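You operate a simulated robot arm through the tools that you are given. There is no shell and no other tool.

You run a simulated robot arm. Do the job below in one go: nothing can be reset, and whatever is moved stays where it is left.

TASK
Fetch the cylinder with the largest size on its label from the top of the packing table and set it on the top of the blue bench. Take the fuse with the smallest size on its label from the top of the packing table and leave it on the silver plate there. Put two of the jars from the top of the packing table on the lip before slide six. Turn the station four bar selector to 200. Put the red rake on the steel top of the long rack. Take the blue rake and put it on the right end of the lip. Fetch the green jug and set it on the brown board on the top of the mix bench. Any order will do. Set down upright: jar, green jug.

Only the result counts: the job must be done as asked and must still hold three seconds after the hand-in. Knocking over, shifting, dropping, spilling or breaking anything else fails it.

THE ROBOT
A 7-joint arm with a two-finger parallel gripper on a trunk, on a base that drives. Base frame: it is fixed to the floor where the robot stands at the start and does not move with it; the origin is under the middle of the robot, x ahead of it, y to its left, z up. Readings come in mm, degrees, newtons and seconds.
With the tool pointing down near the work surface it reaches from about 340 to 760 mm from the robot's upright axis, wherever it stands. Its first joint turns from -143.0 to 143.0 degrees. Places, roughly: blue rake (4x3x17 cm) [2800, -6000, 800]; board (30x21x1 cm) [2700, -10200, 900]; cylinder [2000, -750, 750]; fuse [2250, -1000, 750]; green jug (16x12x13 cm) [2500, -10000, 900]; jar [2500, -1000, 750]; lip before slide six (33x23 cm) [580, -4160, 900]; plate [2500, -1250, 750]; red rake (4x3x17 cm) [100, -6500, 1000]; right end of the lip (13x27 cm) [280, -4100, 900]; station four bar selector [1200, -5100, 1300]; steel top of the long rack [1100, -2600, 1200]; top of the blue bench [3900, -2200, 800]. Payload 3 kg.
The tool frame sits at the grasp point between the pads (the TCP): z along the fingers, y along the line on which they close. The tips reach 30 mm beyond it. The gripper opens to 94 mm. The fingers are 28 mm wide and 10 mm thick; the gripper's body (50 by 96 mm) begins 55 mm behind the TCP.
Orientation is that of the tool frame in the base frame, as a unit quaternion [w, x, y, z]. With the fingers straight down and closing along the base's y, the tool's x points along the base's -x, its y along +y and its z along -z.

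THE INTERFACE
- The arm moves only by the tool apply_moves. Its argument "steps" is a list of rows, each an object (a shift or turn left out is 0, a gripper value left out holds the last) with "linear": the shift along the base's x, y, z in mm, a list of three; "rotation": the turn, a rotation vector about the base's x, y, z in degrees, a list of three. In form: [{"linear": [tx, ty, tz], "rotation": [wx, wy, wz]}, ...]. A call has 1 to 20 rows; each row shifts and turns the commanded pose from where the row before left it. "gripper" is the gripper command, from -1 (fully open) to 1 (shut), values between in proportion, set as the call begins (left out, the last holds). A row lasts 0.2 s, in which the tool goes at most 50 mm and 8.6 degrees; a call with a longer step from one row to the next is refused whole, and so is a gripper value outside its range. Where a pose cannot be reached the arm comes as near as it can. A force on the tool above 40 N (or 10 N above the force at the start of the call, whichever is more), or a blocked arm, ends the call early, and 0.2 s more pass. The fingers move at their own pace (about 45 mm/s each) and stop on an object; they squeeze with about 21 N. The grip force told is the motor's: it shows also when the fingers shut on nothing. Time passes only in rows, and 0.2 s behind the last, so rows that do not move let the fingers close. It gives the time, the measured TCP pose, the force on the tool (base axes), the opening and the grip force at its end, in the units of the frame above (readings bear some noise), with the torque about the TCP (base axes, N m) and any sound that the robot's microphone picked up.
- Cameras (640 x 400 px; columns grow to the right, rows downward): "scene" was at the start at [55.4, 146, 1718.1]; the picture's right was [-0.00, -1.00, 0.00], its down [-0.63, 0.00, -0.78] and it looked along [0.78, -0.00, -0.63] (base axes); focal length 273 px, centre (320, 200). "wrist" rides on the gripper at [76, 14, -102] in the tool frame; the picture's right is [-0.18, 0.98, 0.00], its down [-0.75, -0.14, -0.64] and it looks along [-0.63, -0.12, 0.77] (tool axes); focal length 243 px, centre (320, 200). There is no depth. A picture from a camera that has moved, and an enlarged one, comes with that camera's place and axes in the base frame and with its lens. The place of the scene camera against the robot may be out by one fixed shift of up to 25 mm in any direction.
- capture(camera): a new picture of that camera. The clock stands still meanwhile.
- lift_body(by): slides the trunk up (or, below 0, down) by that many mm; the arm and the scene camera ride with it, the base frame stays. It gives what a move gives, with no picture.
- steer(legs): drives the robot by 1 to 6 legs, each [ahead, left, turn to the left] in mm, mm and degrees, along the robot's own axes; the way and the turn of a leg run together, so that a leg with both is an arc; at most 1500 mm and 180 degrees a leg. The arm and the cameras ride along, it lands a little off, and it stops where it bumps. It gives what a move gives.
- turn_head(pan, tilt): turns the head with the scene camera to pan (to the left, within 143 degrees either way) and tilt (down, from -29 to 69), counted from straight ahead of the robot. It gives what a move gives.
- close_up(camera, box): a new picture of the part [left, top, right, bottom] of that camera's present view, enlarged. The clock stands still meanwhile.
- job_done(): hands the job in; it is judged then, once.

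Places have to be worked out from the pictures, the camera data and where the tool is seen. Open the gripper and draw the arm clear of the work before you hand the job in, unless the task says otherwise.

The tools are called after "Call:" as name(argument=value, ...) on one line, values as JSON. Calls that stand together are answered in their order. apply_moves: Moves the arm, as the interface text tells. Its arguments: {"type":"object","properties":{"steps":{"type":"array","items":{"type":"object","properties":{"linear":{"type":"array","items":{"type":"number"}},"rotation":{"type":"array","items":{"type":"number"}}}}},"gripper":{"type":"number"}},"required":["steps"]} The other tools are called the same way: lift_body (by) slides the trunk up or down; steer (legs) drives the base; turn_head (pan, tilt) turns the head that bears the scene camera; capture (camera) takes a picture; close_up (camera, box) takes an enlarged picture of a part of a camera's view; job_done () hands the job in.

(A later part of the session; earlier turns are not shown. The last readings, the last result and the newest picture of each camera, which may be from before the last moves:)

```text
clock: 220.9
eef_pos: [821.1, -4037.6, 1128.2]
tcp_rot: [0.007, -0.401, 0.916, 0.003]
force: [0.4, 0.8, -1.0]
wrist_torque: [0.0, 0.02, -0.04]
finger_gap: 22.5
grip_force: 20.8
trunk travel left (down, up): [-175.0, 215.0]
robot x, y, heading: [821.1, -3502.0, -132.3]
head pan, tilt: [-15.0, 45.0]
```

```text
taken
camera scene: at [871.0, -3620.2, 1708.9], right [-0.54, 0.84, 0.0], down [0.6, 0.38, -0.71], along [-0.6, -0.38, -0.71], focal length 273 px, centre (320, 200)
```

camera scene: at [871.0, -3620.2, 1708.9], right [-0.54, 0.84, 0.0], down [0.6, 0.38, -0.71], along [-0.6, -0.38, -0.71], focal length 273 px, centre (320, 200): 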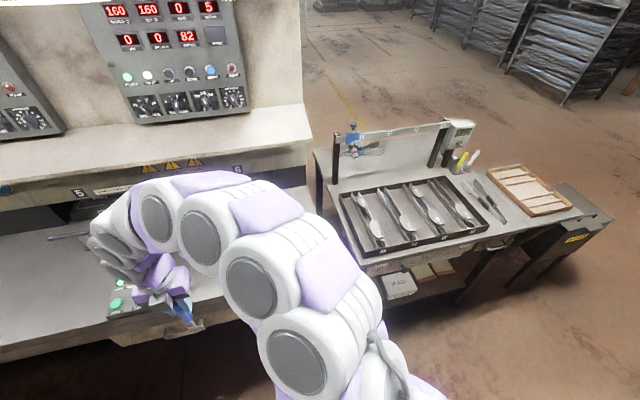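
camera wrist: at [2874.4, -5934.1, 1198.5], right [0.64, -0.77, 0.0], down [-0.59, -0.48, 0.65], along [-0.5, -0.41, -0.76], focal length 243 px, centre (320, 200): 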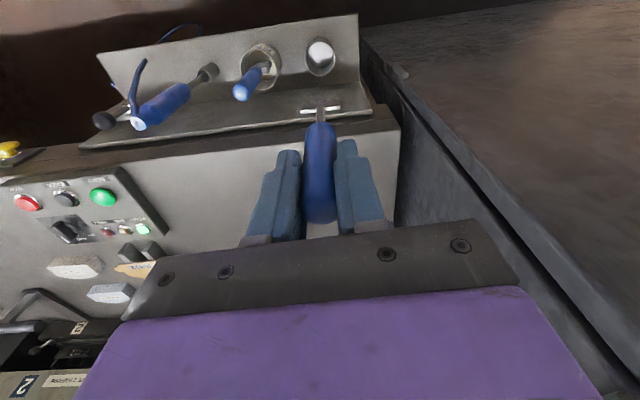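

The arm itself blocks that view, so I'll use the wrist camera: move in front of the right end and pitch the tool up to about 80° (rake pointing forward, camera on top).

Call:
apply_moves(steps=[{"linear": [-38.9, 25.4, 0], "rotation": [-6.04, 5.25, 0.2]}, {"linear": [-38.9, 25.4, 0], "rotation": [-6.04, 5.25, 0.2]}, {"linear": [-38.9, 25.4, 0], "rotation": [-6.04, 5.25, 0.2]}, {"linear": [-38.9, 25.4, 0], "rotation": [-6.04, 5.25, 0.2]}, {"linear": [-38.9, 25.4, 0], "rotation": [-6.04, 5.25, 0.2]}, {"linear": [-38.9, 25.4, 0], "rotation": [-6.04, 5.25, 0.2]}, {"linear": [-38.9, 25.4, 0], "rotation": [-6.04, 5.25, 0.2]}, {"linear": [-38.9, 25.4, 0], "rotation": [-6.04, 5.25, 0.2]}, {"rotation": [-6.04, 5.25, 0]}, {"rotation": [-6.04, 5.25, 0]}, {}])

Call:
capture(camera="wrist")

Call:
capture(camera="scene")

```text
clock: 223.3
eef_pos: [463.0, -4007.8, 1175.0]
tcp_rot: [-0.549, -0.338, 0.713, -0.275]
force: [-1.2, 0.8, -0.3]
wrist_torque: [0.02, -0.05, 0.02]
finger_gap: 22.3
grip_force: 20.8
out of reach, approached as far as the arm can: row 5, 6, 7, 8, 9, 10
trunk travel left (down, up): [-175.0, 215.0]
robot x, y, heading: [818.6, -3502.5, -132.8]
head pan, tilt: [-15.0, 45.0]
```

```text
taken
camera wrist: at [500.0, -3934.3, 1274.6], right [-0.74, 0.64, -0.2], down [0.62, 0.54, -0.57], along [-0.26, -0.54, -0.8], focal length 243 px, centre (320, 200)
```

wrist: 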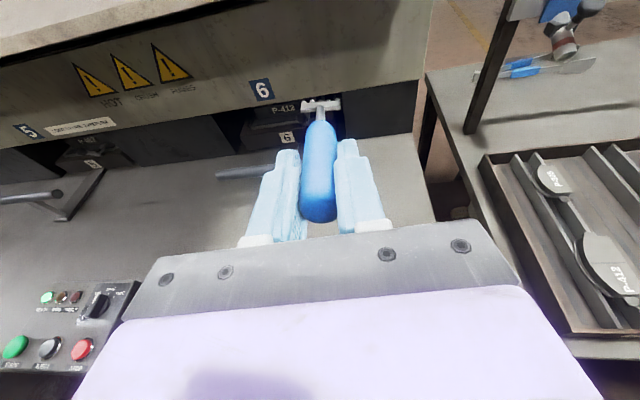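

```text
taken
camera scene: at [869.3, -3618.0, 1709.1], right [-0.54, 0.84, 0.0], down [0.6, 0.38, -0.71], along [-0.6, -0.38, -0.71], focal length 273 px, centre (320, 200)
```

scene: 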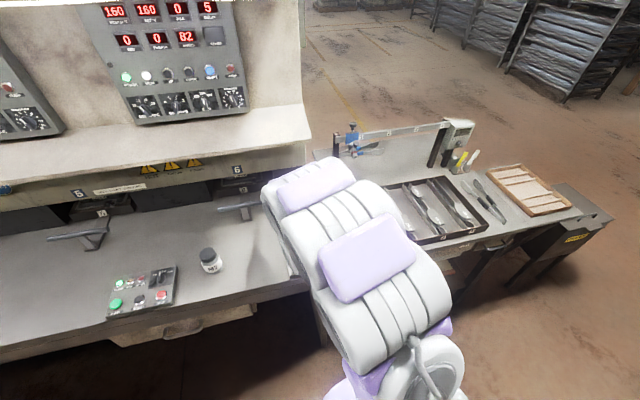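

The wrist view shows the right end of the lip clearly: lip right edge at d≈2835, slide six's handle to the left; the free strip is centred at about d 2900, r 2910 as given. The last rows were out of reach, so I'll test where the commanded pose is with a small step.

Call:
apply_moves(steps=[{"linear": [-15, -17, 0]}, {"linear": [-15, -17, 0]}, {}])

```text
clock: 224.1
eef_pos: [433.0, -4043.1, 1176.2]
tcp_rot: [-0.548, -0.338, 0.715, -0.274]
force: [0.6, -0.1, -1.0]
wrist_torque: [0.01, -0.03, -0.01]
finger_gap: 22.5
grip_force: 21.1
trunk travel left (down, up): [-175.0, 215.0]
robot x, y, heading: [823.5, -3502.6, -132.7]
head pan, tilt: [-15.0, 45.0]
```

The commanded pose follows the measured one. I'll back out slightly, shift to d≈2900 and lower to about 1015.

Call:
apply_moves(steps=[{"linear": [30, 35, -15]}, {"linear": [-30, 26, -28]}, {"linear": [-30, 26, -28]}, {"linear": [0, 0, -45]}, {"linear": [0, 0, -45]}, {}])

Call:
capture(camera="wrist")

```text
clock: 225.5
eef_pos: [393.5, -3956.7, 1014.4]
tcp_rot: [-0.548, -0.338, 0.714, -0.275]
force: [-0.3, 0.0, -0.1]
wrist_torque: [0.0, -0.02, -0.01]
finger_gap: 22.4
grip_force: 21.1
out of reach, approached as far as the arm can: row 1
trunk travel left (down, up): [-175.0, 215.0]
robot x, y, heading: [819.0, -3503.7, -132.7]
head pan, tilt: [-15.0, 45.0]
```

```text
taken
camera wrist: at [431.6, -3883.7, 1112.8], right [-0.74, 0.64, -0.2], down [0.62, 0.54, -0.57], along [-0.26, -0.54, -0.8], focal length 243 px, centre (320, 200)
```

wrist: 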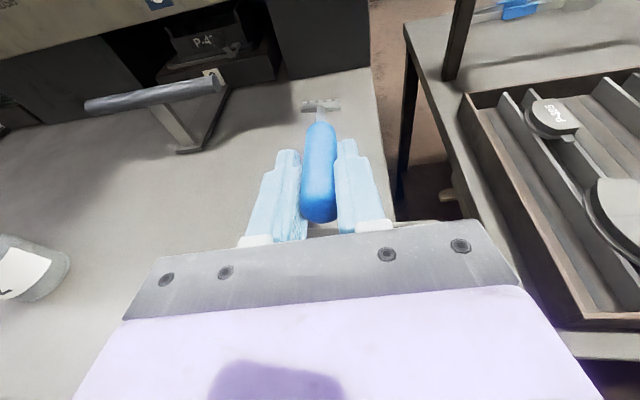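

Rake is above the strip, about 58 mm inside the lip's right edge. I'll level it to about 10° and move it forward and down to a few centimetres above the lip.

Call:
apply_moves(steps=[{"linear": [-19, -22, -13], "rotation": [-0.75, 0.65, -0.75]}, {"linear": [-19, -22, -13], "rotation": [-0.75, 0.65, -0.75]}, {"linear": [-19, -22, -13], "rotation": [-0.75, 0.65, -0.75]}, {"linear": [-19, -22, -13], "rotation": [-0.75, 0.65, -0.75]}, {}])

Call:
capture(camera="wrist")

Call:
capture(camera="scene")

```text
clock: 226.7
eef_pos: [319.3, -4044.4, 959.9]
tcp_rot: [-0.58, -0.31, 0.703, -0.27]
force: [0.5, 0.1, 0.4]
wrist_torque: [0.01, 0.02, 0.02]
finger_gap: 22.7
grip_force: 20.8
trunk travel left (down, up): [-175.0, 215.0]
robot x, y, heading: [820.2, -3499.7, -132.7]
head pan, tilt: [-15.0, 45.0]
```

```text
taken
camera wrist: at [364.7, -3968.6, 1053.7], right [-0.71, 0.67, -0.2], down [0.62, 0.48, -0.62], along [-0.32, -0.57, -0.76], focal length 243 px, centre (320, 200)
```

wrist: 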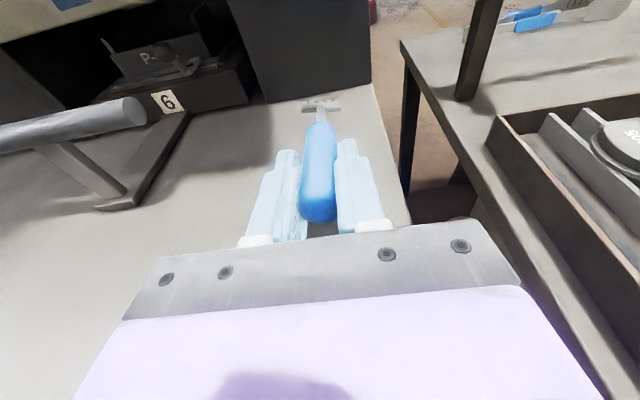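

```text
taken
camera scene: at [864.9, -3616.4, 1709.4], right [-0.54, 0.84, 0.0], down [0.6, 0.38, -0.71], along [-0.6, -0.38, -0.71], focal length 273 px, centre (320, 200)
```

scene: 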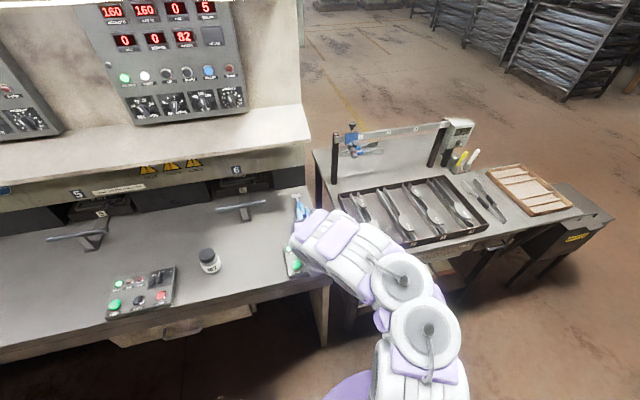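

The rake is right over the right end, behind the station-six buttons. Lowering slowly until the head touches.

Call:
apply_moves(steps=[{"linear": [0, 0, -4]}, {"linear": [0, 0, -4]}, {"linear": [0, 0, -3]}, {}])

Call:
apply_moves(steps=[{"linear": [0, 0, -3]}, {"linear": [0, 0, -3]}, {}])

Call:
apply_moves(steps=[{"linear": [0, 0, -3]}, {"linear": [0, 0, -3]}, {}])

```text
clock: 227.7
eef_pos: [318.9, -4045.4, 954.1]
tcp_rot: [-0.581, -0.311, 0.701, -0.272]
force: [-8.4, -3.7, 23.4]
wrist_torque: [1.79, -0.93, 0.42]
finger_gap: 22.2
grip_force: 20.6
trunk travel left (down, up): [-175.0, 215.0]
robot x, y, heading: [819.5, -3501.8, -132.5]
head pan, tilt: [-15.0, 45.0]
```

```text
clock: 228.1
eef_pos: [318.6, -4046.2, 954.6]
tcp_rot: [-0.585, -0.309, 0.699, -0.272]
force: [-1.2, 3.1, 15.0]
wrist_torque: [1.32, -0.74, 0.22]
finger_gap: 22.5
grip_force: 21.2
trunk travel left (down, up): [-175.0, 215.0]
robot x, y, heading: [823.1, -3506.0, -132.7]
head pan, tilt: [-15.0, 45.0]
stopped in row 1: the force on the tool passed its limit at 45 N (the readings are from after the stop); the commanded pose is now the measured one
```

```text
clock: 228.6
eef_pos: [317.4, -4047.4, 954.4]
tcp_rot: [-0.588, -0.308, 0.696, -0.274]
force: [1.8, 4.0, 21.6]
wrist_torque: [1.92, -1.17, 0.06]
finger_gap: 22.2
grip_force: 20.6
trunk travel left (down, up): [-175.0, 215.0]
robot x, y, heading: [820.0, -3505.5, -132.7]
head pan, tilt: [-15.0, 45.0]
stopped in row 2: the force on the tool passed its limit at 46 N (the readings are from after the stop); the commanded pose is now the measured one
```

The head touches (teeth down). I'll level the tool a bit more about the head to lower the handle, then release.

Call:
apply_moves(steps=[{"linear": [0, 0, 3]}, {"linear": [0, 0, -4], "rotation": [-1.7, 1.45, 0]}, {"linear": [0, 0, -4], "rotation": [-1.7, 1.45, 0]}, {}])

Call:
capture(camera="wrist")

```text
clock: 229.3
eef_pos: [315.1, -4048.1, 958.3]
tcp_rot: [-0.605, -0.301, 0.682, -0.281]
force: [4.8, 6.0, 27.5]
wrist_torque: [2.39, -1.5, -0.09]
finger_gap: 22.5
grip_force: 21.3
trunk travel left (down, up): [-175.0, 215.0]
robot x, y, heading: [820.6, -3504.3, -132.3]
head pan, tilt: [-15.0, 45.0]
stopped in row 3: the force on the tool passed its limit at 46 N (the readings are from after the stop); the commanded pose is now the measured one
```

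```text
taken
camera wrist: at [365.8, -3967.7, 1044.8], right [-0.72, 0.66, -0.2], down [0.59, 0.44, -0.68], along [-0.36, -0.61, -0.71], focal length 243 px, centre (320, 200)
```

wrist: 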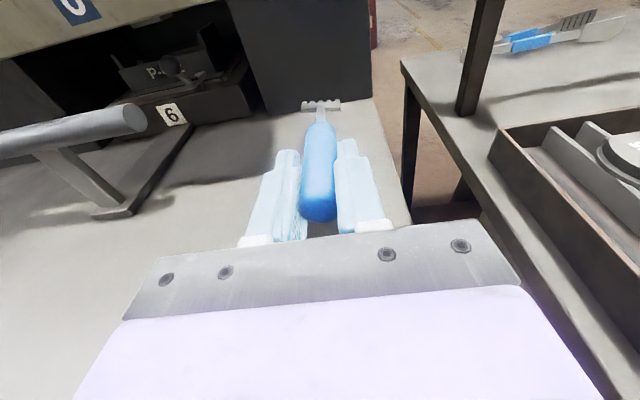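

The torque shows the contact is about 100 mm behind the TCP — the gripper's underside on the station-six button box, not the rake head. I'll raise, tilt to about 16°, and lower again so the body clears the box.

Call:
apply_moves(steps=[{"linear": [0, 0, 15]}, {"linear": [0, 0, 12]}, {"rotation": [3.6, -3.15, 0]}, {"rotation": [3.6, -3.15, 0]}, {}])

Call:
capture(camera="wrist")

Call:
close_up(camera="scene", box=[250, 180, 350, 300])

```text
clock: 230.5
eef_pos: [316.1, -4049.1, 980.4]
tcp_rot: [-0.544, -0.323, 0.733, -0.252]
force: [-0.2, -0.1, -0.5]
wrist_torque: [0.03, -0.03, 0.02]
finger_gap: 22.0
grip_force: 21.2
trunk travel left (down, up): [-175.0, 215.0]
robot x, y, heading: [820.2, -3503.3, -132.4]
head pan, tilt: [-15.0, 45.0]
```

```text
taken
camera wrist: at [354.3, -3981.1, 1082.7], right [-0.7, 0.69, -0.19], down [0.66, 0.52, -0.54], along [-0.27, -0.51, -0.82], focal length 243 px, centre (320, 200)
```

wrist: 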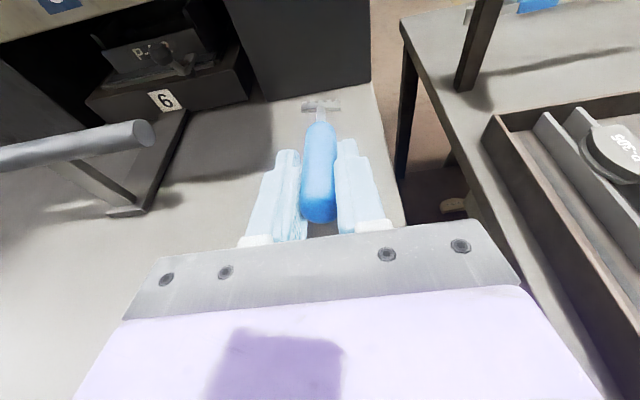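

```text
3.33 times, centred on (300, 240) of scene
camera zoom: at [865.4, -3619.8, 1709.1], right [-0.54, 0.84, 0.0], down [0.6, 0.38, -0.71], along [-0.6, -0.38, -0.71], focal length 909 px, centre (387, 67)
```

zoom: 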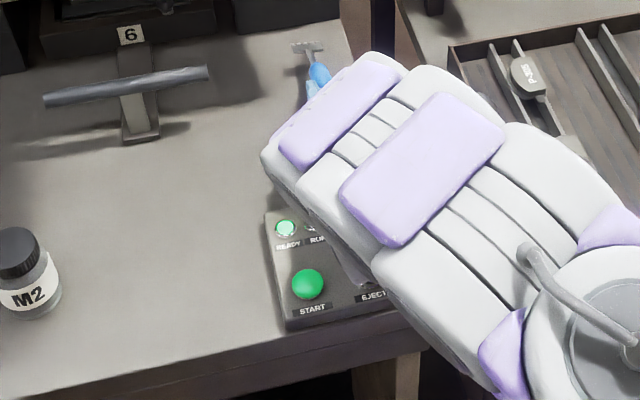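

Clear now. Lowering again in small steps, watching the torque sign.

Call:
apply_moves(steps=[{"linear": [0, 0, -4]}, {"linear": [0, 0, -4]}, {"linear": [0, 0, -3]}, {}])

Call:
apply_moves(steps=[{"linear": [0, 0, -2.5]}, {"linear": [0, 0, -2.5]}, {}])

```text
clock: 231.5
eef_pos: [314.7, -4050.1, 969.6]
tcp_rot: [-0.545, -0.323, 0.732, -0.253]
force: [-0.2, -0.5, -0.2]
wrist_torque: [0.06, -0.02, -0.02]
finger_gap: 22.1
grip_force: 21.2
trunk travel left (down, up): [-175.0, 215.0]
robot x, y, heading: [816.5, -3504.0, -132.5]
head pan, tilt: [-15.0, 45.0]
```

```text
clock: 232.3
eef_pos: [314.4, -4049.4, 965.5]
tcp_rot: [-0.544, -0.323, 0.732, -0.252]
force: [0.4, -0.1, -0.1]
wrist_torque: [0.01, -0.06, -0.01]
finger_gap: 22.5
grip_force: 20.9
trunk travel left (down, up): [-175.0, 215.0]
robot x, y, heading: [820.1, -3504.0, -132.5]
head pan, tilt: [-15.0, 45.0]
```

Call:
apply_moves(steps=[{"linear": [0, 0, -2.5]}, {"linear": [0, 0, -2.5]}, {}])

Call:
apply_moves(steps=[{"linear": [0, 0, -2]}, {"linear": [0, 0, -2]}, {}])

```text
clock: 233.1
eef_pos: [316.7, -4050.4, 961.1]
tcp_rot: [-0.545, -0.323, 0.732, -0.253]
force: [1.3, -0.4, 0.7]
wrist_torque: [0.06, -0.03, 0.0]
finger_gap: 22.4
grip_force: 21.4
trunk travel left (down, up): [-175.0, 215.0]
robot x, y, heading: [820.7, -3504.5, -132.8]
head pan, tilt: [-15.0, 45.0]
```

```text
clock: 233.9
eef_pos: [315.3, -4049.7, 957.4]
tcp_rot: [-0.544, -0.323, 0.732, -0.253]
force: [0.1, -0.2, -0.4]
wrist_torque: [0.04, -0.01, -0.04]
finger_gap: 22.3
grip_force: 20.6
trunk travel left (down, up): [-175.0, 215.0]
robot x, y, heading: [823.4, -3502.1, -132.7]
head pan, tilt: [-15.0, 45.0]
```

No contact yet at 957; continuing down.

Call:
apply_moves(steps=[{"linear": [0, 0, -2]}, {"linear": [0, 0, -2]}, {}])

Call:
apply_moves(steps=[{"linear": [0, 0, -2]}, {"linear": [0, 0, -2]}, {}])

```text
clock: 234.7
eef_pos: [315.0, -4048.9, 952.7]
tcp_rot: [-0.545, -0.323, 0.732, -0.252]
force: [-0.5, 0.4, -0.2]
wrist_torque: [0.0, -0.01, -0.02]
finger_gap: 22.2
grip_force: 21.0
trunk travel left (down, up): [-175.0, 215.0]
robot x, y, heading: [816.5, -3501.7, -132.4]
head pan, tilt: [-15.0, 45.0]
```

```text
clock: 235.5
eef_pos: [315.0, -4049.6, 950.1]
tcp_rot: [-0.545, -0.322, 0.732, -0.253]
force: [-0.7, 0.7, 4.3]
wrist_torque: [-0.42, 0.5, -0.06]
finger_gap: 22.2
grip_force: 21.3
trunk travel left (down, up): [-175.0, 215.0]
robot x, y, heading: [819.2, -3502.6, -132.6]
head pan, tilt: [-15.0, 45.0]
```

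The head has touched (contact 150 mm ahead of the TCP). I'll open just enough for the handle to settle onto the lip.

Call:
apply_moves(steps=[{}, {}, {}], gripper=0.3)

Call:
capture(camera="wrist")

```text
clock: 236.3
eef_pos: [315.2, -4049.8, 949.4]
tcp_rot: [-0.544, -0.323, 0.732, -0.253]
force: [-0.3, -0.5, 0.1]
wrist_torque: [0.0, 0.05, 0.05]
finger_gap: 33.0
grip_force: 0.1
trunk travel left (down, up): [-175.0, 215.0]
robot x, y, heading: [817.7, -3503.7, -132.7]
head pan, tilt: [-15.0, 45.0]
```

```text
taken
camera wrist: at [354.1, -3980.9, 1050.4], right [-0.7, 0.69, -0.2], down [0.66, 0.52, -0.54], along [-0.27, -0.51, -0.82], focal length 243 px, centre (320, 200)
```

wrist: 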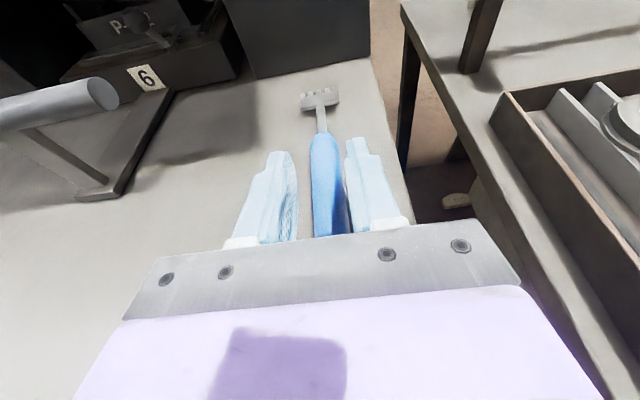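

The rake lies on the right end of the lip. I'll lift straight up, back out, and return the tool to pointing down.

Call:
apply_moves(steps=[{"linear": [0, 0, 15]}, {"linear": [0, 0, 35]}, {"linear": [0, 0, 40]}, {"linear": [20, 23, 20]}, {"linear": [20, 23, 10], "rotation": [6.04, -5.25, 0]}, {"linear": [20, 23, 10], "rotation": [6.04, -5.25, 0]}, {"linear": [20, 23, 10], "rotation": [6.04, -5.25, 0]}, {"linear": [20, 23, 10], "rotation": [6.04, -5.25, 0]}, {"linear": [20, 23, 5], "rotation": [6.04, -5.25, 0]}, {"linear": [20, 23, 0], "rotation": [6.04, -5.25, 0]}, {"linear": [20, 23, 0], "rotation": [6.04, -5.25, 0]}, {"linear": [20, 23, 0], "rotation": [6.04, -5.25, 0]}, {"linear": [20, 23, 0], "rotation": [6.04, -5.25, 0]}, {}])

Call:
capture(camera="scene")

```text
clock: 239.3
eef_pos: [515.6, -3822.0, 1102.8]
tcp_rot: [-0.014, -0.405, 0.914, -0.004]
force: [0.8, 0.0, 0.2]
wrist_torque: [0.0, 0.01, 0.0]
finger_gap: 33.0
grip_force: 0.0
trunk travel left (down, up): [-175.0, 215.0]
robot x, y, heading: [821.7, -3503.8, -132.5]
head pan, tilt: [-15.0, 45.0]
```

```text
taken
camera scene: at [867.5, -3619.0, 1709.1], right [-0.54, 0.84, 0.0], down [0.6, 0.38, -0.71], along [-0.6, -0.38, -0.71], focal length 273 px, centre (320, 200)
```

scene: 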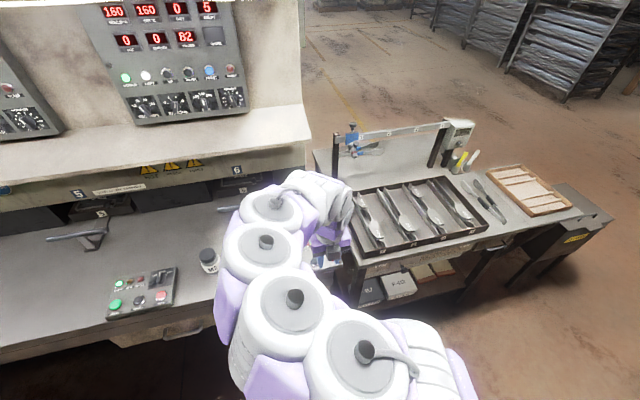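

The blue rake is placed. I'll turn the tool back 180° and then drive round the right end of the press, past the cart and stool, to look behind the press for the red rake.

Call:
apply_moves(steps=[{"rotation": [0, 0, -8.2]}, {"rotation": [0, 0, -8.2]}, {"rotation": [0, 0, -8.2]}, {"rotation": [0, 0, -8.2]}, {"rotation": [0, 0, -8.2]}, {"rotation": [0, 0, -8.2]}, {"rotation": [0, 0, -8.2]}, {"rotation": [0, 0, -8.2]}, {"rotation": [0, 0, -8.2]}, {"rotation": [0, 0, -8.2]}, {"rotation": [0, 0, -8.2]}, {"rotation": [0, 0, -8.2]}, {"rotation": [0, 0, -8.2]}, {"rotation": [0, 0, -8.2]}, {"rotation": [0, 0, -8.2]}, {"rotation": [0, 0, -8.2]}, {"rotation": [0, 0, -8.2]}, {"rotation": [0, 0, -8.2]}, {"rotation": [0, 0, -8.2]}, {}], gripper=-1)

Call:
apply_moves(steps=[{"rotation": [0, 0, -8.2]}, {"rotation": [0, 0, -8.2]}, {"rotation": [0, 0, -7.8]}, {}])

Call:
capture(camera="scene")

```text
clock: 243.5
eef_pos: [515.7, -3820.8, 1103.5]
tcp_rot: [-0.008, 0.809, 0.587, 0.013]
force: [0.1, 0.6, 0.0]
wrist_torque: [-0.03, 0.0, -0.02]
finger_gap: 94.1
grip_force: 0.0
trunk travel left (down, up): [-175.0, 215.0]
robot x, y, heading: [820.7, -3504.6, -132.5]
head pan, tilt: [-15.0, 45.0]
```

```text
clock: 244.5
eef_pos: [515.8, -3820.6, 1103.3]
tcp_rot: [-0.006, 0.914, 0.405, 0.015]
force: [0.2, 0.2, -0.1]
wrist_torque: [-0.01, 0.03, 0.01]
finger_gap: 94.1
grip_force: 0.1
trunk travel left (down, up): [-175.0, 215.0]
robot x, y, heading: [816.8, -3504.6, -132.7]
head pan, tilt: [-15.0, 45.0]
```

```text
taken
camera scene: at [867.2, -3618.8, 1709.2], right [-0.54, 0.84, 0.0], down [0.6, 0.38, -0.71], along [-0.6, -0.38, -0.71], focal length 273 px, centre (320, 200)
```

scene: 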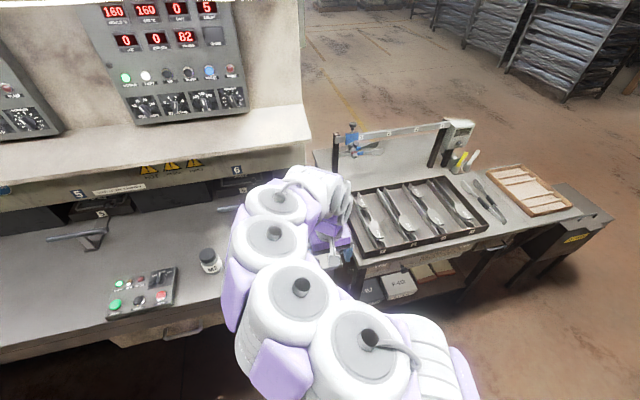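

The tool is back to normal orientation (elbow now leaning left, harmless). Driving right along the lane past the cart and stool.

Call:
steer(legs=[[-80, 0, 1.5], [0, -1000, 0], [0, -1000, 0]])

Call:
turn_head(pan=0, tilt=15)

Call:
capture(camera="scene")

Call:
turn_head(pan=50, tilt=15)

Call:
capture(camera="scene")

```text
clock: 255.2
eef_pos: [-940.1, -2460.7, 1104.0]
tcp_rot: [-0.009, 0.904, 0.426, 0.013]
force: [0.0, -0.1, 0.0]
wrist_torque: [0.0, -0.03, -0.02]
finger_gap: 94.1
grip_force: 0.2
trunk travel left (down, up): [-175.0, 215.0]
robot x, y, heading: [-658.0, -2127.0, -129.9]
head pan, tilt: [-15.0, 45.0]
```

```text
clock: 256.1
eef_pos: [-942.5, -2457.9, 1103.1]
tcp_rot: [-0.006, 0.904, 0.427, 0.015]
force: [-0.1, -0.1, -0.4]
wrist_torque: [-0.01, -0.01, 0.01]
finger_gap: 94.1
grip_force: 0.1
trunk travel left (down, up): [-175.0, 215.0]
robot x, y, heading: [-654.7, -2122.6, -130.0]
head pan, tilt: [0.0, 15.0]
```

```text
taken
camera scene: at [-592.3, -2267.2, 1755.6], right [-0.77, 0.64, 0.0], down [0.17, 0.2, -0.97], along [-0.62, -0.74, -0.26], focal length 273 px, centre (320, 200)
```

scene: 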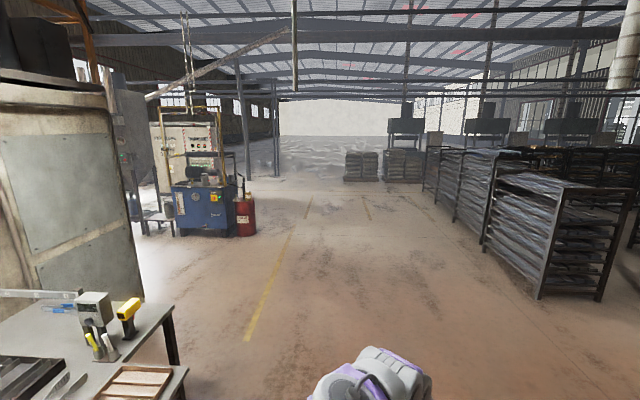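

```text
clock: 257.3
eef_pos: [-942.9, -2457.2, 1104.1]
tcp_rot: [-0.006, 0.904, 0.426, 0.015]
force: [-0.6, -1.9, 0.5]
wrist_torque: [0.02, 0.03, 0.02]
finger_gap: 94.2
grip_force: 0.1
trunk travel left (down, up): [-175.0, 215.0]
robot x, y, heading: [-655.7, -2131.9, -130.0]
head pan, tilt: [50.0, 15.0]
```

```text
taken
camera scene: at [-518.5, -2285.5, 1755.9], right [-0.98, -0.17, 0.0], down [-0.04, 0.26, -0.97], along [0.17, -0.95, -0.26], focal length 273 px, centre (320, 200)
```

scene: 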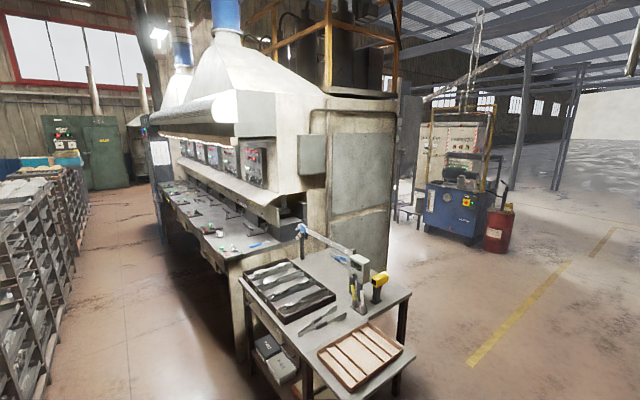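

The way ahead is clear. I'll drive ahead about 3.2 m past the press's back corner and look left behind it.

Call:
steer(legs=[[1100, 0, 0], [1100, 0, 0], [1000, 0, 0]])

Call:
turn_head(pan=90, tilt=15)

Call:
capture(camera="scene")

Call:
turn_head(pan=40, tilt=15)

Call:
capture(camera="scene")

```text
clock: 272.9
eef_pos: [-2946.0, -4934.2, 1105.0]
tcp_rot: [-0.006, 0.896, 0.445, 0.013]
force: [-0.5, -0.8, -0.1]
wrist_torque: [0.01, 0.01, 0.0]
finger_gap: 93.9
grip_force: 0.1
trunk travel left (down, up): [-175.0, 215.0]
robot x, y, heading: [-2673.6, -4593.4, -127.5]
head pan, tilt: [50.0, 15.0]
```

```text
clock: 274.0
eef_pos: [-2947.0, -4932.9, 1103.8]
tcp_rot: [-0.006, 0.895, 0.445, 0.014]
force: [0.4, 0.4, 0.3]
wrist_torque: [-0.01, -0.03, 0.01]
finger_gap: 93.9
grip_force: 0.0
trunk travel left (down, up): [-175.0, 215.0]
robot x, y, heading: [-2672.4, -4590.7, -127.8]
head pan, tilt: [90.0, 15.0]
```

```text
taken
camera scene: at [-2476.3, -4710.3, 1756.0], right [-0.61, -0.79, 0.0], down [-0.2, 0.16, -0.97], along [0.76, -0.59, -0.26], focal length 273 px, centre (320, 200)
```

scene: 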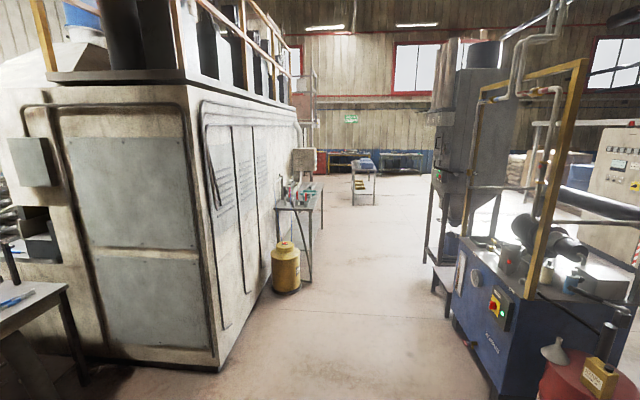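

```text
clock: 275.2
eef_pos: [-2947.6, -4933.7, 1105.0]
tcp_rot: [-0.005, 0.896, 0.445, 0.013]
force: [0.1, -0.6, 0.8]
wrist_torque: [0.01, 0.01, -0.01]
finger_gap: 94.0
grip_force: 0.1
trunk travel left (down, up): [-175.0, 215.0]
robot x, y, heading: [-2674.6, -4591.0, -127.8]
head pan, tilt: [40.0, 15.0]
```

```text
taken
camera scene: at [-2546.3, -4746.6, 1755.9], right [-1.0, -0.04, 0.0], down [-0.01, 0.26, -0.97], along [0.04, -0.96, -0.26], focal length 273 px, centre (320, 200)
```

scene: 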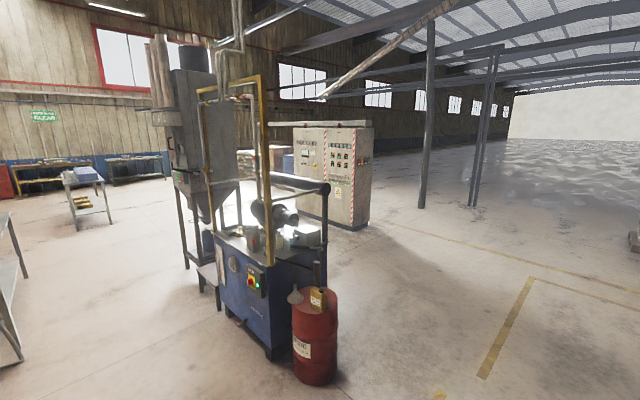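

Behind the press there's a small table with red-handled tools, and farther on the far-wall benches (mix bench). I'll go to the mix bench first with the empty hand: shift into the middle of the passage, face along it, and drive.

Call:
steer(legs=[[330, 0, 0], [0, 0, 86.8], [1450, 0, 0], [1450, 0, 0]])

Call:
turn_head(pan=10, tilt=20)

Call:
capture(camera="scene")

Call:
turn_head(pan=60, tilt=30)

Call:
capture(camera="scene")

```text
clock: 294.7
eef_pos: [-378.2, -7094.1, 1102.5]
tcp_rot: [-0.014, 0.352, 0.936, 0.005]
force: [-0.3, 0.3, 0.2]
wrist_torque: [-0.01, 0.03, -0.02]
finger_gap: 94.2
grip_force: 0.0
trunk travel left (down, up): [-175.0, 215.0]
robot x, y, heading: [-702.0, -6797.6, -41.7]
head pan, tilt: [40.0, 15.0]
```

```text
clock: 295.7
eef_pos: [-381.5, -7092.7, 1104.6]
tcp_rot: [-0.014, 0.353, 0.936, 0.005]
force: [-0.6, 0.3, 0.5]
wrist_torque: [-0.03, -0.02, -0.01]
finger_gap: 94.0
grip_force: 0.0
trunk travel left (down, up): [-175.0, 215.0]
robot x, y, heading: [-696.9, -6798.6, -41.8]
head pan, tilt: [10.0, 20.0]
```

```text
taken
camera scene: at [-551.8, -6718.2, 1747.8], right [-0.53, -0.85, 0.0], down [-0.29, 0.18, -0.94], along [0.8, -0.49, -0.34], focal length 273 px, centre (320, 200)
```

scene: 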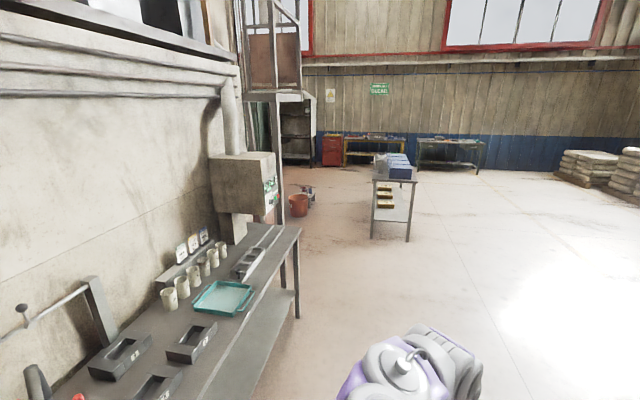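

```text
clock: 296.8
eef_pos: [-380.1, -7093.9, 1104.3]
tcp_rot: [-0.013, 0.353, 0.936, 0.005]
force: [0.8, 0.5, -0.3]
wrist_torque: [-0.02, 0.02, -0.04]
finger_gap: 93.9
grip_force: 0.2
trunk travel left (down, up): [-175.0, 215.0]
robot x, y, heading: [-700.9, -6794.8, -41.7]
head pan, tilt: [60.0, 30.0]
```

```text
taken
camera scene: at [-545.1, -6641.0, 1731.7], right [0.31, -0.95, 0.0], down [-0.48, -0.16, -0.87], along [0.82, 0.27, -0.5], focal length 273 px, centre (320, 200)
```

scene: 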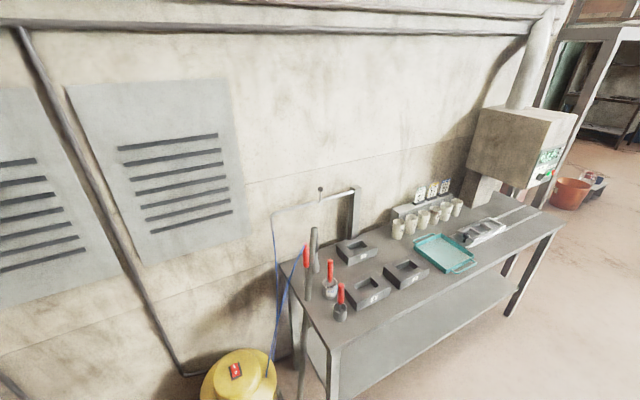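

The red-handled tools stand on the table behind the press (one at about [112,-6499], matching the red rake). First the jug: driving on toward the mix bench to look.

Call:
steer(legs=[[1300, 0, 0], [900, 0, 0]])

Call:
turn_head(pan=0, tilt=15)

Call:
capture(camera="scene")

Call:
turn_head(pan=-50, tilt=15)

Call:
capture(camera="scene")

```text
clock: 307.9
eef_pos: [1291.4, -8579.3, 1103.8]
tcp_rot: [-0.014, 0.352, 0.936, 0.006]
force: [0.0, -0.3, -1.2]
wrist_torque: [0.02, -0.01, -0.02]
finger_gap: 93.9
grip_force: 0.1
trunk travel left (down, up): [-175.0, 215.0]
robot x, y, heading: [968.4, -8280.3, -41.7]
head pan, tilt: [60.0, 30.0]
```

```text
clock: 309.2
eef_pos: [1291.3, -8578.0, 1104.8]
tcp_rot: [-0.012, 0.352, 0.936, 0.006]
force: [0.0, 0.3, 0.5]
wrist_torque: [-0.01, 0.0, -0.02]
finger_gap: 94.2
grip_force: 0.0
trunk travel left (down, up): [-175.0, 215.0]
robot x, y, heading: [969.6, -8283.6, -41.4]
head pan, tilt: [0.0, 15.0]
```

```text
taken
camera scene: at [1110.0, -8217.0, 1755.9], right [-0.66, -0.75, 0.0], down [-0.2, 0.17, -0.97], along [0.72, -0.64, -0.26], focal length 273 px, centre (320, 200)
```

scene: 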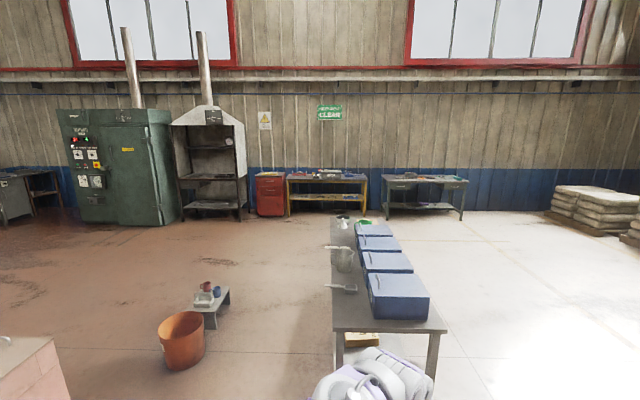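

```text
clock: 310.4
eef_pos: [1290.1, -8579.3, 1104.2]
tcp_rot: [-0.012, 0.352, 0.936, 0.007]
force: [0.1, -0.9, -0.6]
wrist_torque: [0.01, 0.01, -0.02]
finger_gap: 93.9
grip_force: 0.1
trunk travel left (down, up): [-175.0, 215.0]
robot x, y, heading: [973.9, -8283.3, -41.6]
head pan, tilt: [-50.0, 15.0]
```

```text
taken
camera scene: at [1037.5, -8248.4, 1756.1], right [-1.0, 0.03, 0.0], down [0.01, 0.26, -0.97], along [-0.03, -0.97, -0.26], focal length 273 px, centre (320, 200)
```

scene: 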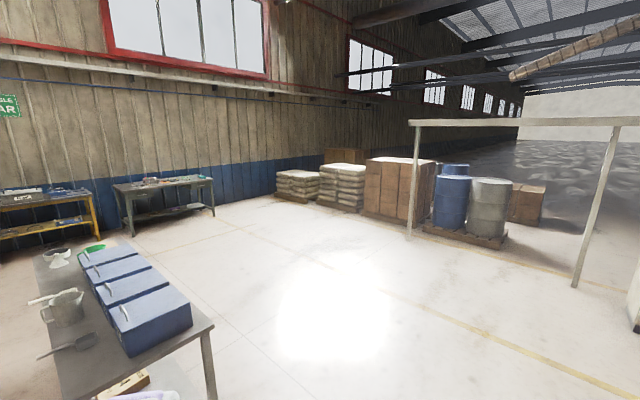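

The mix bench runs along the aisle direction with blue bins near and a green thing at its far end. I'll go along its left side (clear of the bucket and stool) to its far end.

Call:
apply_moves(steps=[{"linear": [-15, 13, 40]}, {"linear": [-15, 13, 40]}, {"linear": [-10, 9, 20]}, {}])

Call:
steer(legs=[[0, 400, 0.5], [1200, 0, 0], [1150, 0, 0]])

Call:
turn_head(pan=-60, tilt=40)

Call:
capture(camera="scene")

```text
clock: 311.4
eef_pos: [1251.1, -8543.5, 1207.4]
tcp_rot: [-0.014, 0.352, 0.936, 0.006]
force: [-0.1, -0.7, -0.3]
wrist_torque: [-0.01, 0.01, -0.02]
finger_gap: 93.9
grip_force: 0.1
trunk travel left (down, up): [-175.0, 215.0]
robot x, y, heading: [970.3, -8280.8, -41.7]
head pan, tilt: [-50.0, 15.0]
```

```text
clock: 325.1
eef_pos: [3310.2, -9815.7, 1207.3]
tcp_rot: [-0.013, 0.347, 0.938, 0.007]
force: [-1.0, 0.0, 0.6]
wrist_torque: [0.0, 0.02, 0.0]
finger_gap: 94.1
grip_force: 0.0
trunk travel left (down, up): [-175.0, 215.0]
robot x, y, heading: [3027.1, -9552.4, -41.2]
head pan, tilt: [-50.0, 15.0]
```

```text
clock: 326.0
eef_pos: [3308.7, -9815.8, 1207.3]
tcp_rot: [-0.013, 0.347, 0.938, 0.007]
force: [-0.5, 0.3, -1.1]
wrist_torque: [0.02, 0.01, 0.01]
finger_gap: 93.7
grip_force: 0.0
trunk travel left (down, up): [-175.0, 215.0]
robot x, y, heading: [3027.9, -9558.8, -41.1]
head pan, tilt: [-60.0, 40.0]
```

```text
taken
camera scene: at [3078.6, -9512.0, 1716.6], right [-0.98, 0.19, 0.0], down [0.12, 0.63, -0.77], along [-0.15, -0.75, -0.64], focal length 273 px, centre (320, 200)
```

scene: 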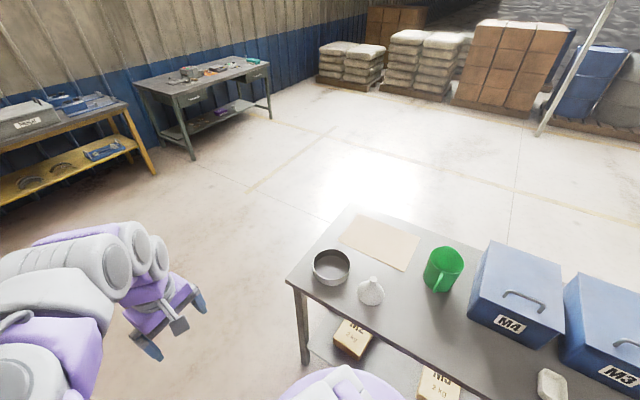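

I see the board, the green jug, a funnel, a sieve and bins on the far end of the mix bench. Zooming in on the jug and board.

Call:
close_up(camera="scene", box=[400, 225, 490, 305])

Call:
close_up(camera="scene", box=[280, 200, 480, 330])

```text
5.00 times, centred on (445, 265) of scene
camera zoom: at [3078.6, -9512.0, 1716.6], right [-0.98, 0.19, 0.0], down [0.12, 0.63, -0.77], along [-0.15, -0.75, -0.64], focal length 1363 px, centre (-305, -125)
```

zoom: 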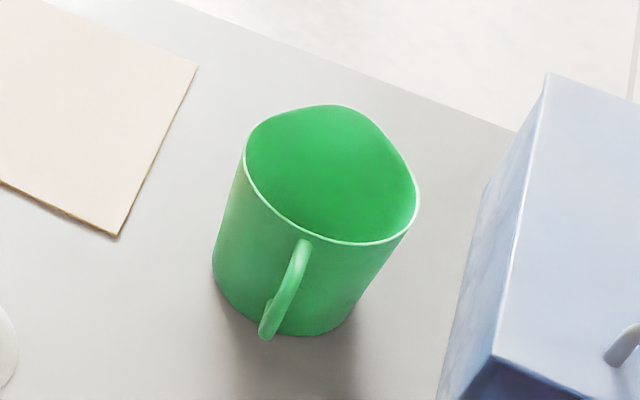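

```text
3.08 times, centred on (380, 265) of scene
camera zoom: at [3078.6, -9512.0, 1716.6], right [-0.98, 0.19, 0.0], down [0.12, 0.63, -0.77], along [-0.15, -0.75, -0.64], focal length 839 px, centre (135, 0)
```

zoom: 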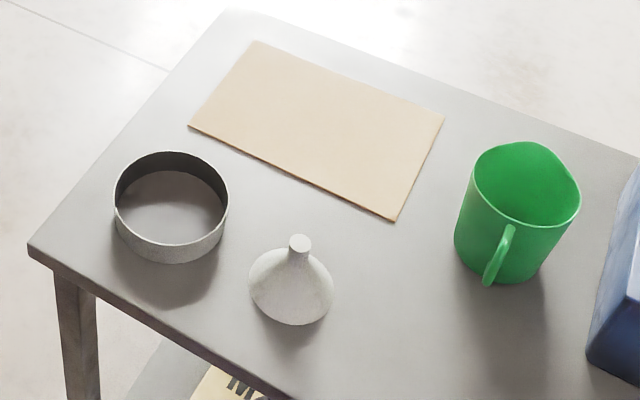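

The jug is empty with its handle toward me; it's too wide to grip across, so I'll grip its rim wall on the left side (one finger inside). Position the base and turn to face the bench.

Call:
steer(legs=[[100, -20, 0], [0, 0, -90]])

Call:
turn_head(pan=0, tilt=45)

Call:
capture(camera="scene")

Call:
capture(camera="wrist")

```text
clock: 331.0
eef_pos: [2838.0, -9924.4, 1206.7]
tcp_rot: [-0.003, 0.903, 0.43, 0.013]
force: [1.2, 0.0, 0.8]
wrist_torque: [0.03, 0.0, -0.03]
finger_gap: 94.0
grip_force: 0.0
trunk travel left (down, up): [-175.0, 215.0]
robot x, y, heading: [3089.4, -9636.8, -129.4]
head pan, tilt: [-60.0, 40.0]
```

```text
clock: 332.3
eef_pos: [2839.0, -9925.4, 1207.0]
tcp_rot: [-0.005, 0.903, 0.43, 0.014]
force: [-1.2, 0.3, -0.6]
wrist_torque: [-0.01, -0.02, -0.01]
finger_gap: 94.0
grip_force: 0.1
trunk travel left (down, up): [-175.0, 215.0]
robot x, y, heading: [3087.5, -9637.5, -129.6]
head pan, tilt: [0.0, 45.0]
```

```text
taken
camera scene: at [3158.9, -9765.6, 1709.2], right [-0.77, 0.64, 0.0], down [0.45, 0.55, -0.71], along [-0.45, -0.54, -0.71], focal length 273 px, centre (320, 200)
```

scene: 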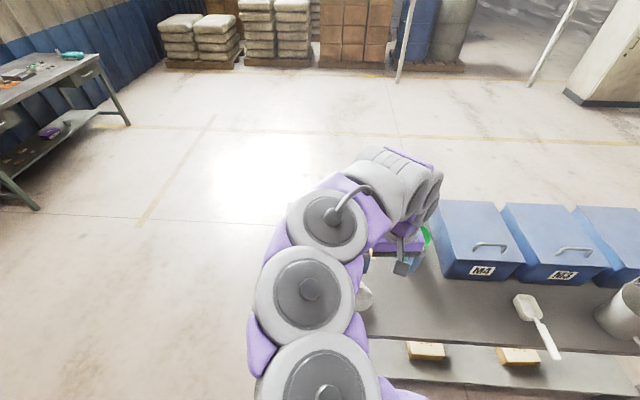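

```text
taken
camera wrist: at [2896.1, -9876.8, 1311.5], right [0.65, -0.76, 0.0], down [-0.6, -0.51, 0.62], along [-0.47, -0.4, -0.78], focal length 243 px, centre (320, 200)
```

wrist: 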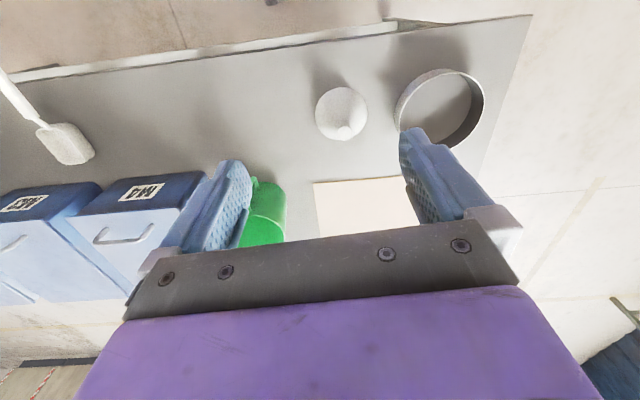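

Jug about [2534,-10010]; I'll move above its left rim, staying high, and look.

Call:
apply_moves(steps=[{"linear": [-43.5, -20.5, -10]}, {"linear": [-43.5, -20.5, -10]}, {"linear": [-43.5, -20.5, -10]}, {"linear": [-43.5, -20.5, -10]}, {"linear": [-43.5, -20.5, -10]}, {"linear": [-43.5, -20.5, -10]}, {}])

Call:
capture(camera="wrist")

Call:
capture(camera="scene")

```text
clock: 333.9
eef_pos: [2574.2, -10047.0, 1146.9]
tcp_rot: [-0.002, 0.903, 0.429, 0.014]
force: [0.2, 0.3, 1.0]
wrist_torque: [-0.02, 0.03, -0.02]
finger_gap: 94.1
grip_force: 0.0
trunk travel left (down, up): [-175.0, 215.0]
robot x, y, heading: [3093.7, -9633.9, -129.5]
head pan, tilt: [0.0, 45.0]
```

```text
taken
camera wrist: at [2631.3, -9997.9, 1251.6], right [0.65, -0.76, 0.0], down [-0.6, -0.5, 0.62], along [-0.47, -0.4, -0.78], focal length 243 px, centre (320, 200)
```

wrist: 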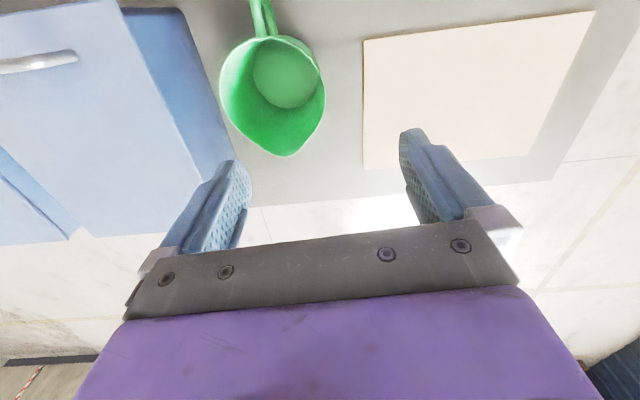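

```text
taken
camera scene: at [3152.2, -9763.9, 1709.6], right [-0.77, 0.64, 0.0], down [0.45, 0.55, -0.71], along [-0.45, -0.54, -0.71], focal length 273 px, centre (320, 200)
```

scene: 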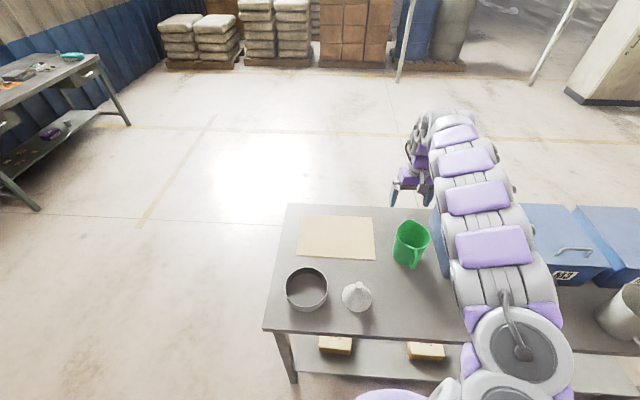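

The wrist view shows the rim's left wall right under the tool (rim z about 971). I'll set a 60 mm opening and descend to just above the rim to verify.

Call:
apply_moves(steps=[{"linear": [2.6, -3, -35]}, {"linear": [0, 0, -40]}, {"linear": [0, 0, -40]}, {"linear": [0, 0, -15]}, {}], gripper=-0.28)

Call:
capture(camera="wrist")

```text
clock: 335.1
eef_pos: [2578.1, -10050.0, 1016.5]
tcp_rot: [-0.004, 0.903, 0.43, 0.014]
force: [0.1, -0.5, -0.2]
wrist_torque: [-0.02, -0.01, -0.04]
finger_gap: 60.3
grip_force: 0.0
trunk travel left (down, up): [-175.0, 215.0]
robot x, y, heading: [3087.6, -9639.6, -129.3]
head pan, tilt: [0.0, 45.0]
```

```text
taken
camera wrist: at [2635.0, -10001.7, 1121.1], right [0.65, -0.76, 0.0], down [-0.6, -0.51, 0.62], along [-0.47, -0.4, -0.78], focal length 243 px, centre (320, 200)
```

wrist: 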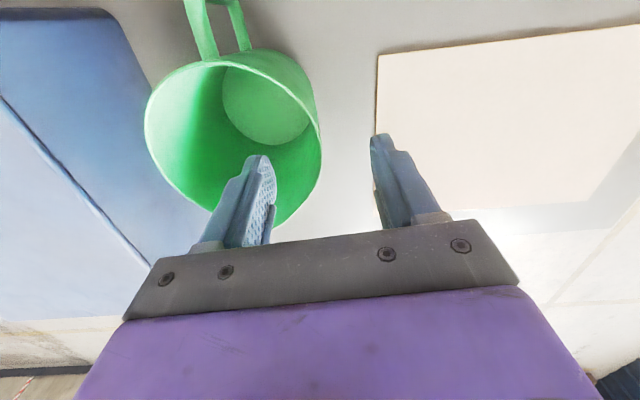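

The wall passes exactly between the fingers. Descend 50 mm and close on the wall.

Call:
apply_moves(steps=[{"linear": [1, -1, -20]}, {"linear": [0, 0, -20]}, {"linear": [0, 0, -12]}, {}])

Call:
apply_moves(steps=[{}, {}, {}, {}, {}], gripper=1)

Call:
capture(camera="wrist")

```text
clock: 336.1
eef_pos: [2579.6, -10050.4, 965.9]
tcp_rot: [-0.004, 0.903, 0.43, 0.014]
force: [-0.1, 0.4, -0.7]
wrist_torque: [0.01, -0.01, 0.03]
finger_gap: 60.3
grip_force: 0.0
trunk travel left (down, up): [-175.0, 215.0]
robot x, y, heading: [3087.0, -9641.8, -129.6]
head pan, tilt: [0.0, 45.0]
```

```text
clock: 337.3
eef_pos: [2579.9, -10049.7, 966.3]
tcp_rot: [-0.004, 0.903, 0.43, 0.014]
force: [1.1, 2.2, 5.3]
wrist_torque: [0.64, 0.45, -0.21]
finger_gap: 11.0
grip_force: 20.5
trunk travel left (down, up): [-175.0, 215.0]
robot x, y, heading: [3086.3, -9635.6, -129.4]
head pan, tilt: [0.0, 45.0]
```

```text
taken
camera wrist: at [2636.9, -10002.1, 1070.4], right [0.65, -0.76, 0.0], down [-0.6, -0.51, 0.62], along [-0.47, -0.4, -0.78], focal length 243 px, centre (320, 200)
```

wrist: 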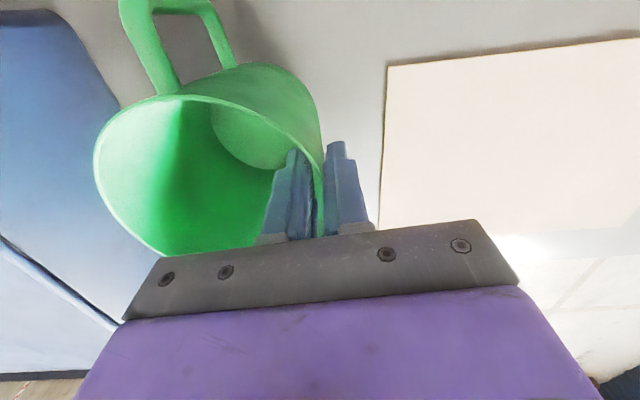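

Gripped the jug's wall (11 mm gap). I'll lift slowly and check it hangs level.

Call:
apply_moves(steps=[{"linear": [0, 0, 8]}, {"linear": [0, 0, 12]}, {"linear": [0, 0, 20]}, {"linear": [0, 0, 20]}, {}])

Call:
capture(camera="wrist")

Call:
close_up(camera="scene", box=[260, 160, 480, 320])

```text
clock: 338.5
eef_pos: [2579.4, -10050.9, 1024.5]
tcp_rot: [-0.003, 0.903, 0.43, 0.014]
force: [0.2, 0.1, -3.3]
wrist_torque: [-0.06, -0.08, 0.01]
finger_gap: 9.5
grip_force: 21.3
trunk travel left (down, up): [-175.0, 215.0]
robot x, y, heading: [3092.6, -9636.4, -129.7]
head pan, tilt: [0.0, 45.0]
```

```text
taken
camera wrist: at [2636.9, -10002.5, 1128.6], right [0.65, -0.76, 0.0], down [-0.6, -0.51, 0.62], along [-0.47, -0.4, -0.79], focal length 243 px, centre (320, 200)
```

wrist: 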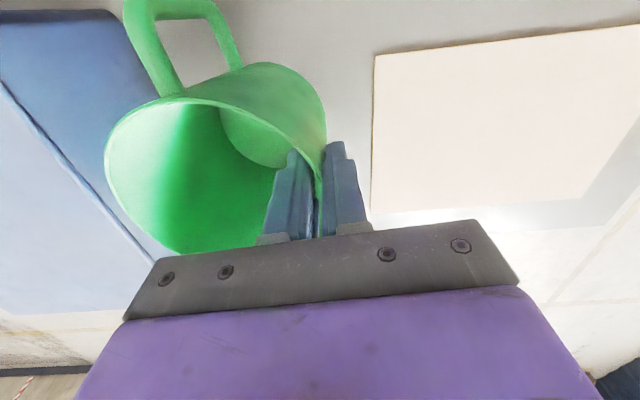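

```text
2.50 times, centred on (370, 240) of scene
camera zoom: at [3154.6, -9766.3, 1709.3], right [-0.77, 0.64, 0.0], down [0.45, 0.55, -0.7], along [-0.45, -0.54, -0.71], focal length 682 px, centre (195, 100)
```

zoom: 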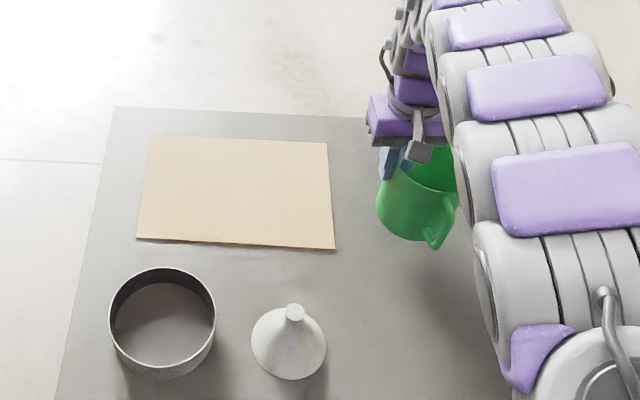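

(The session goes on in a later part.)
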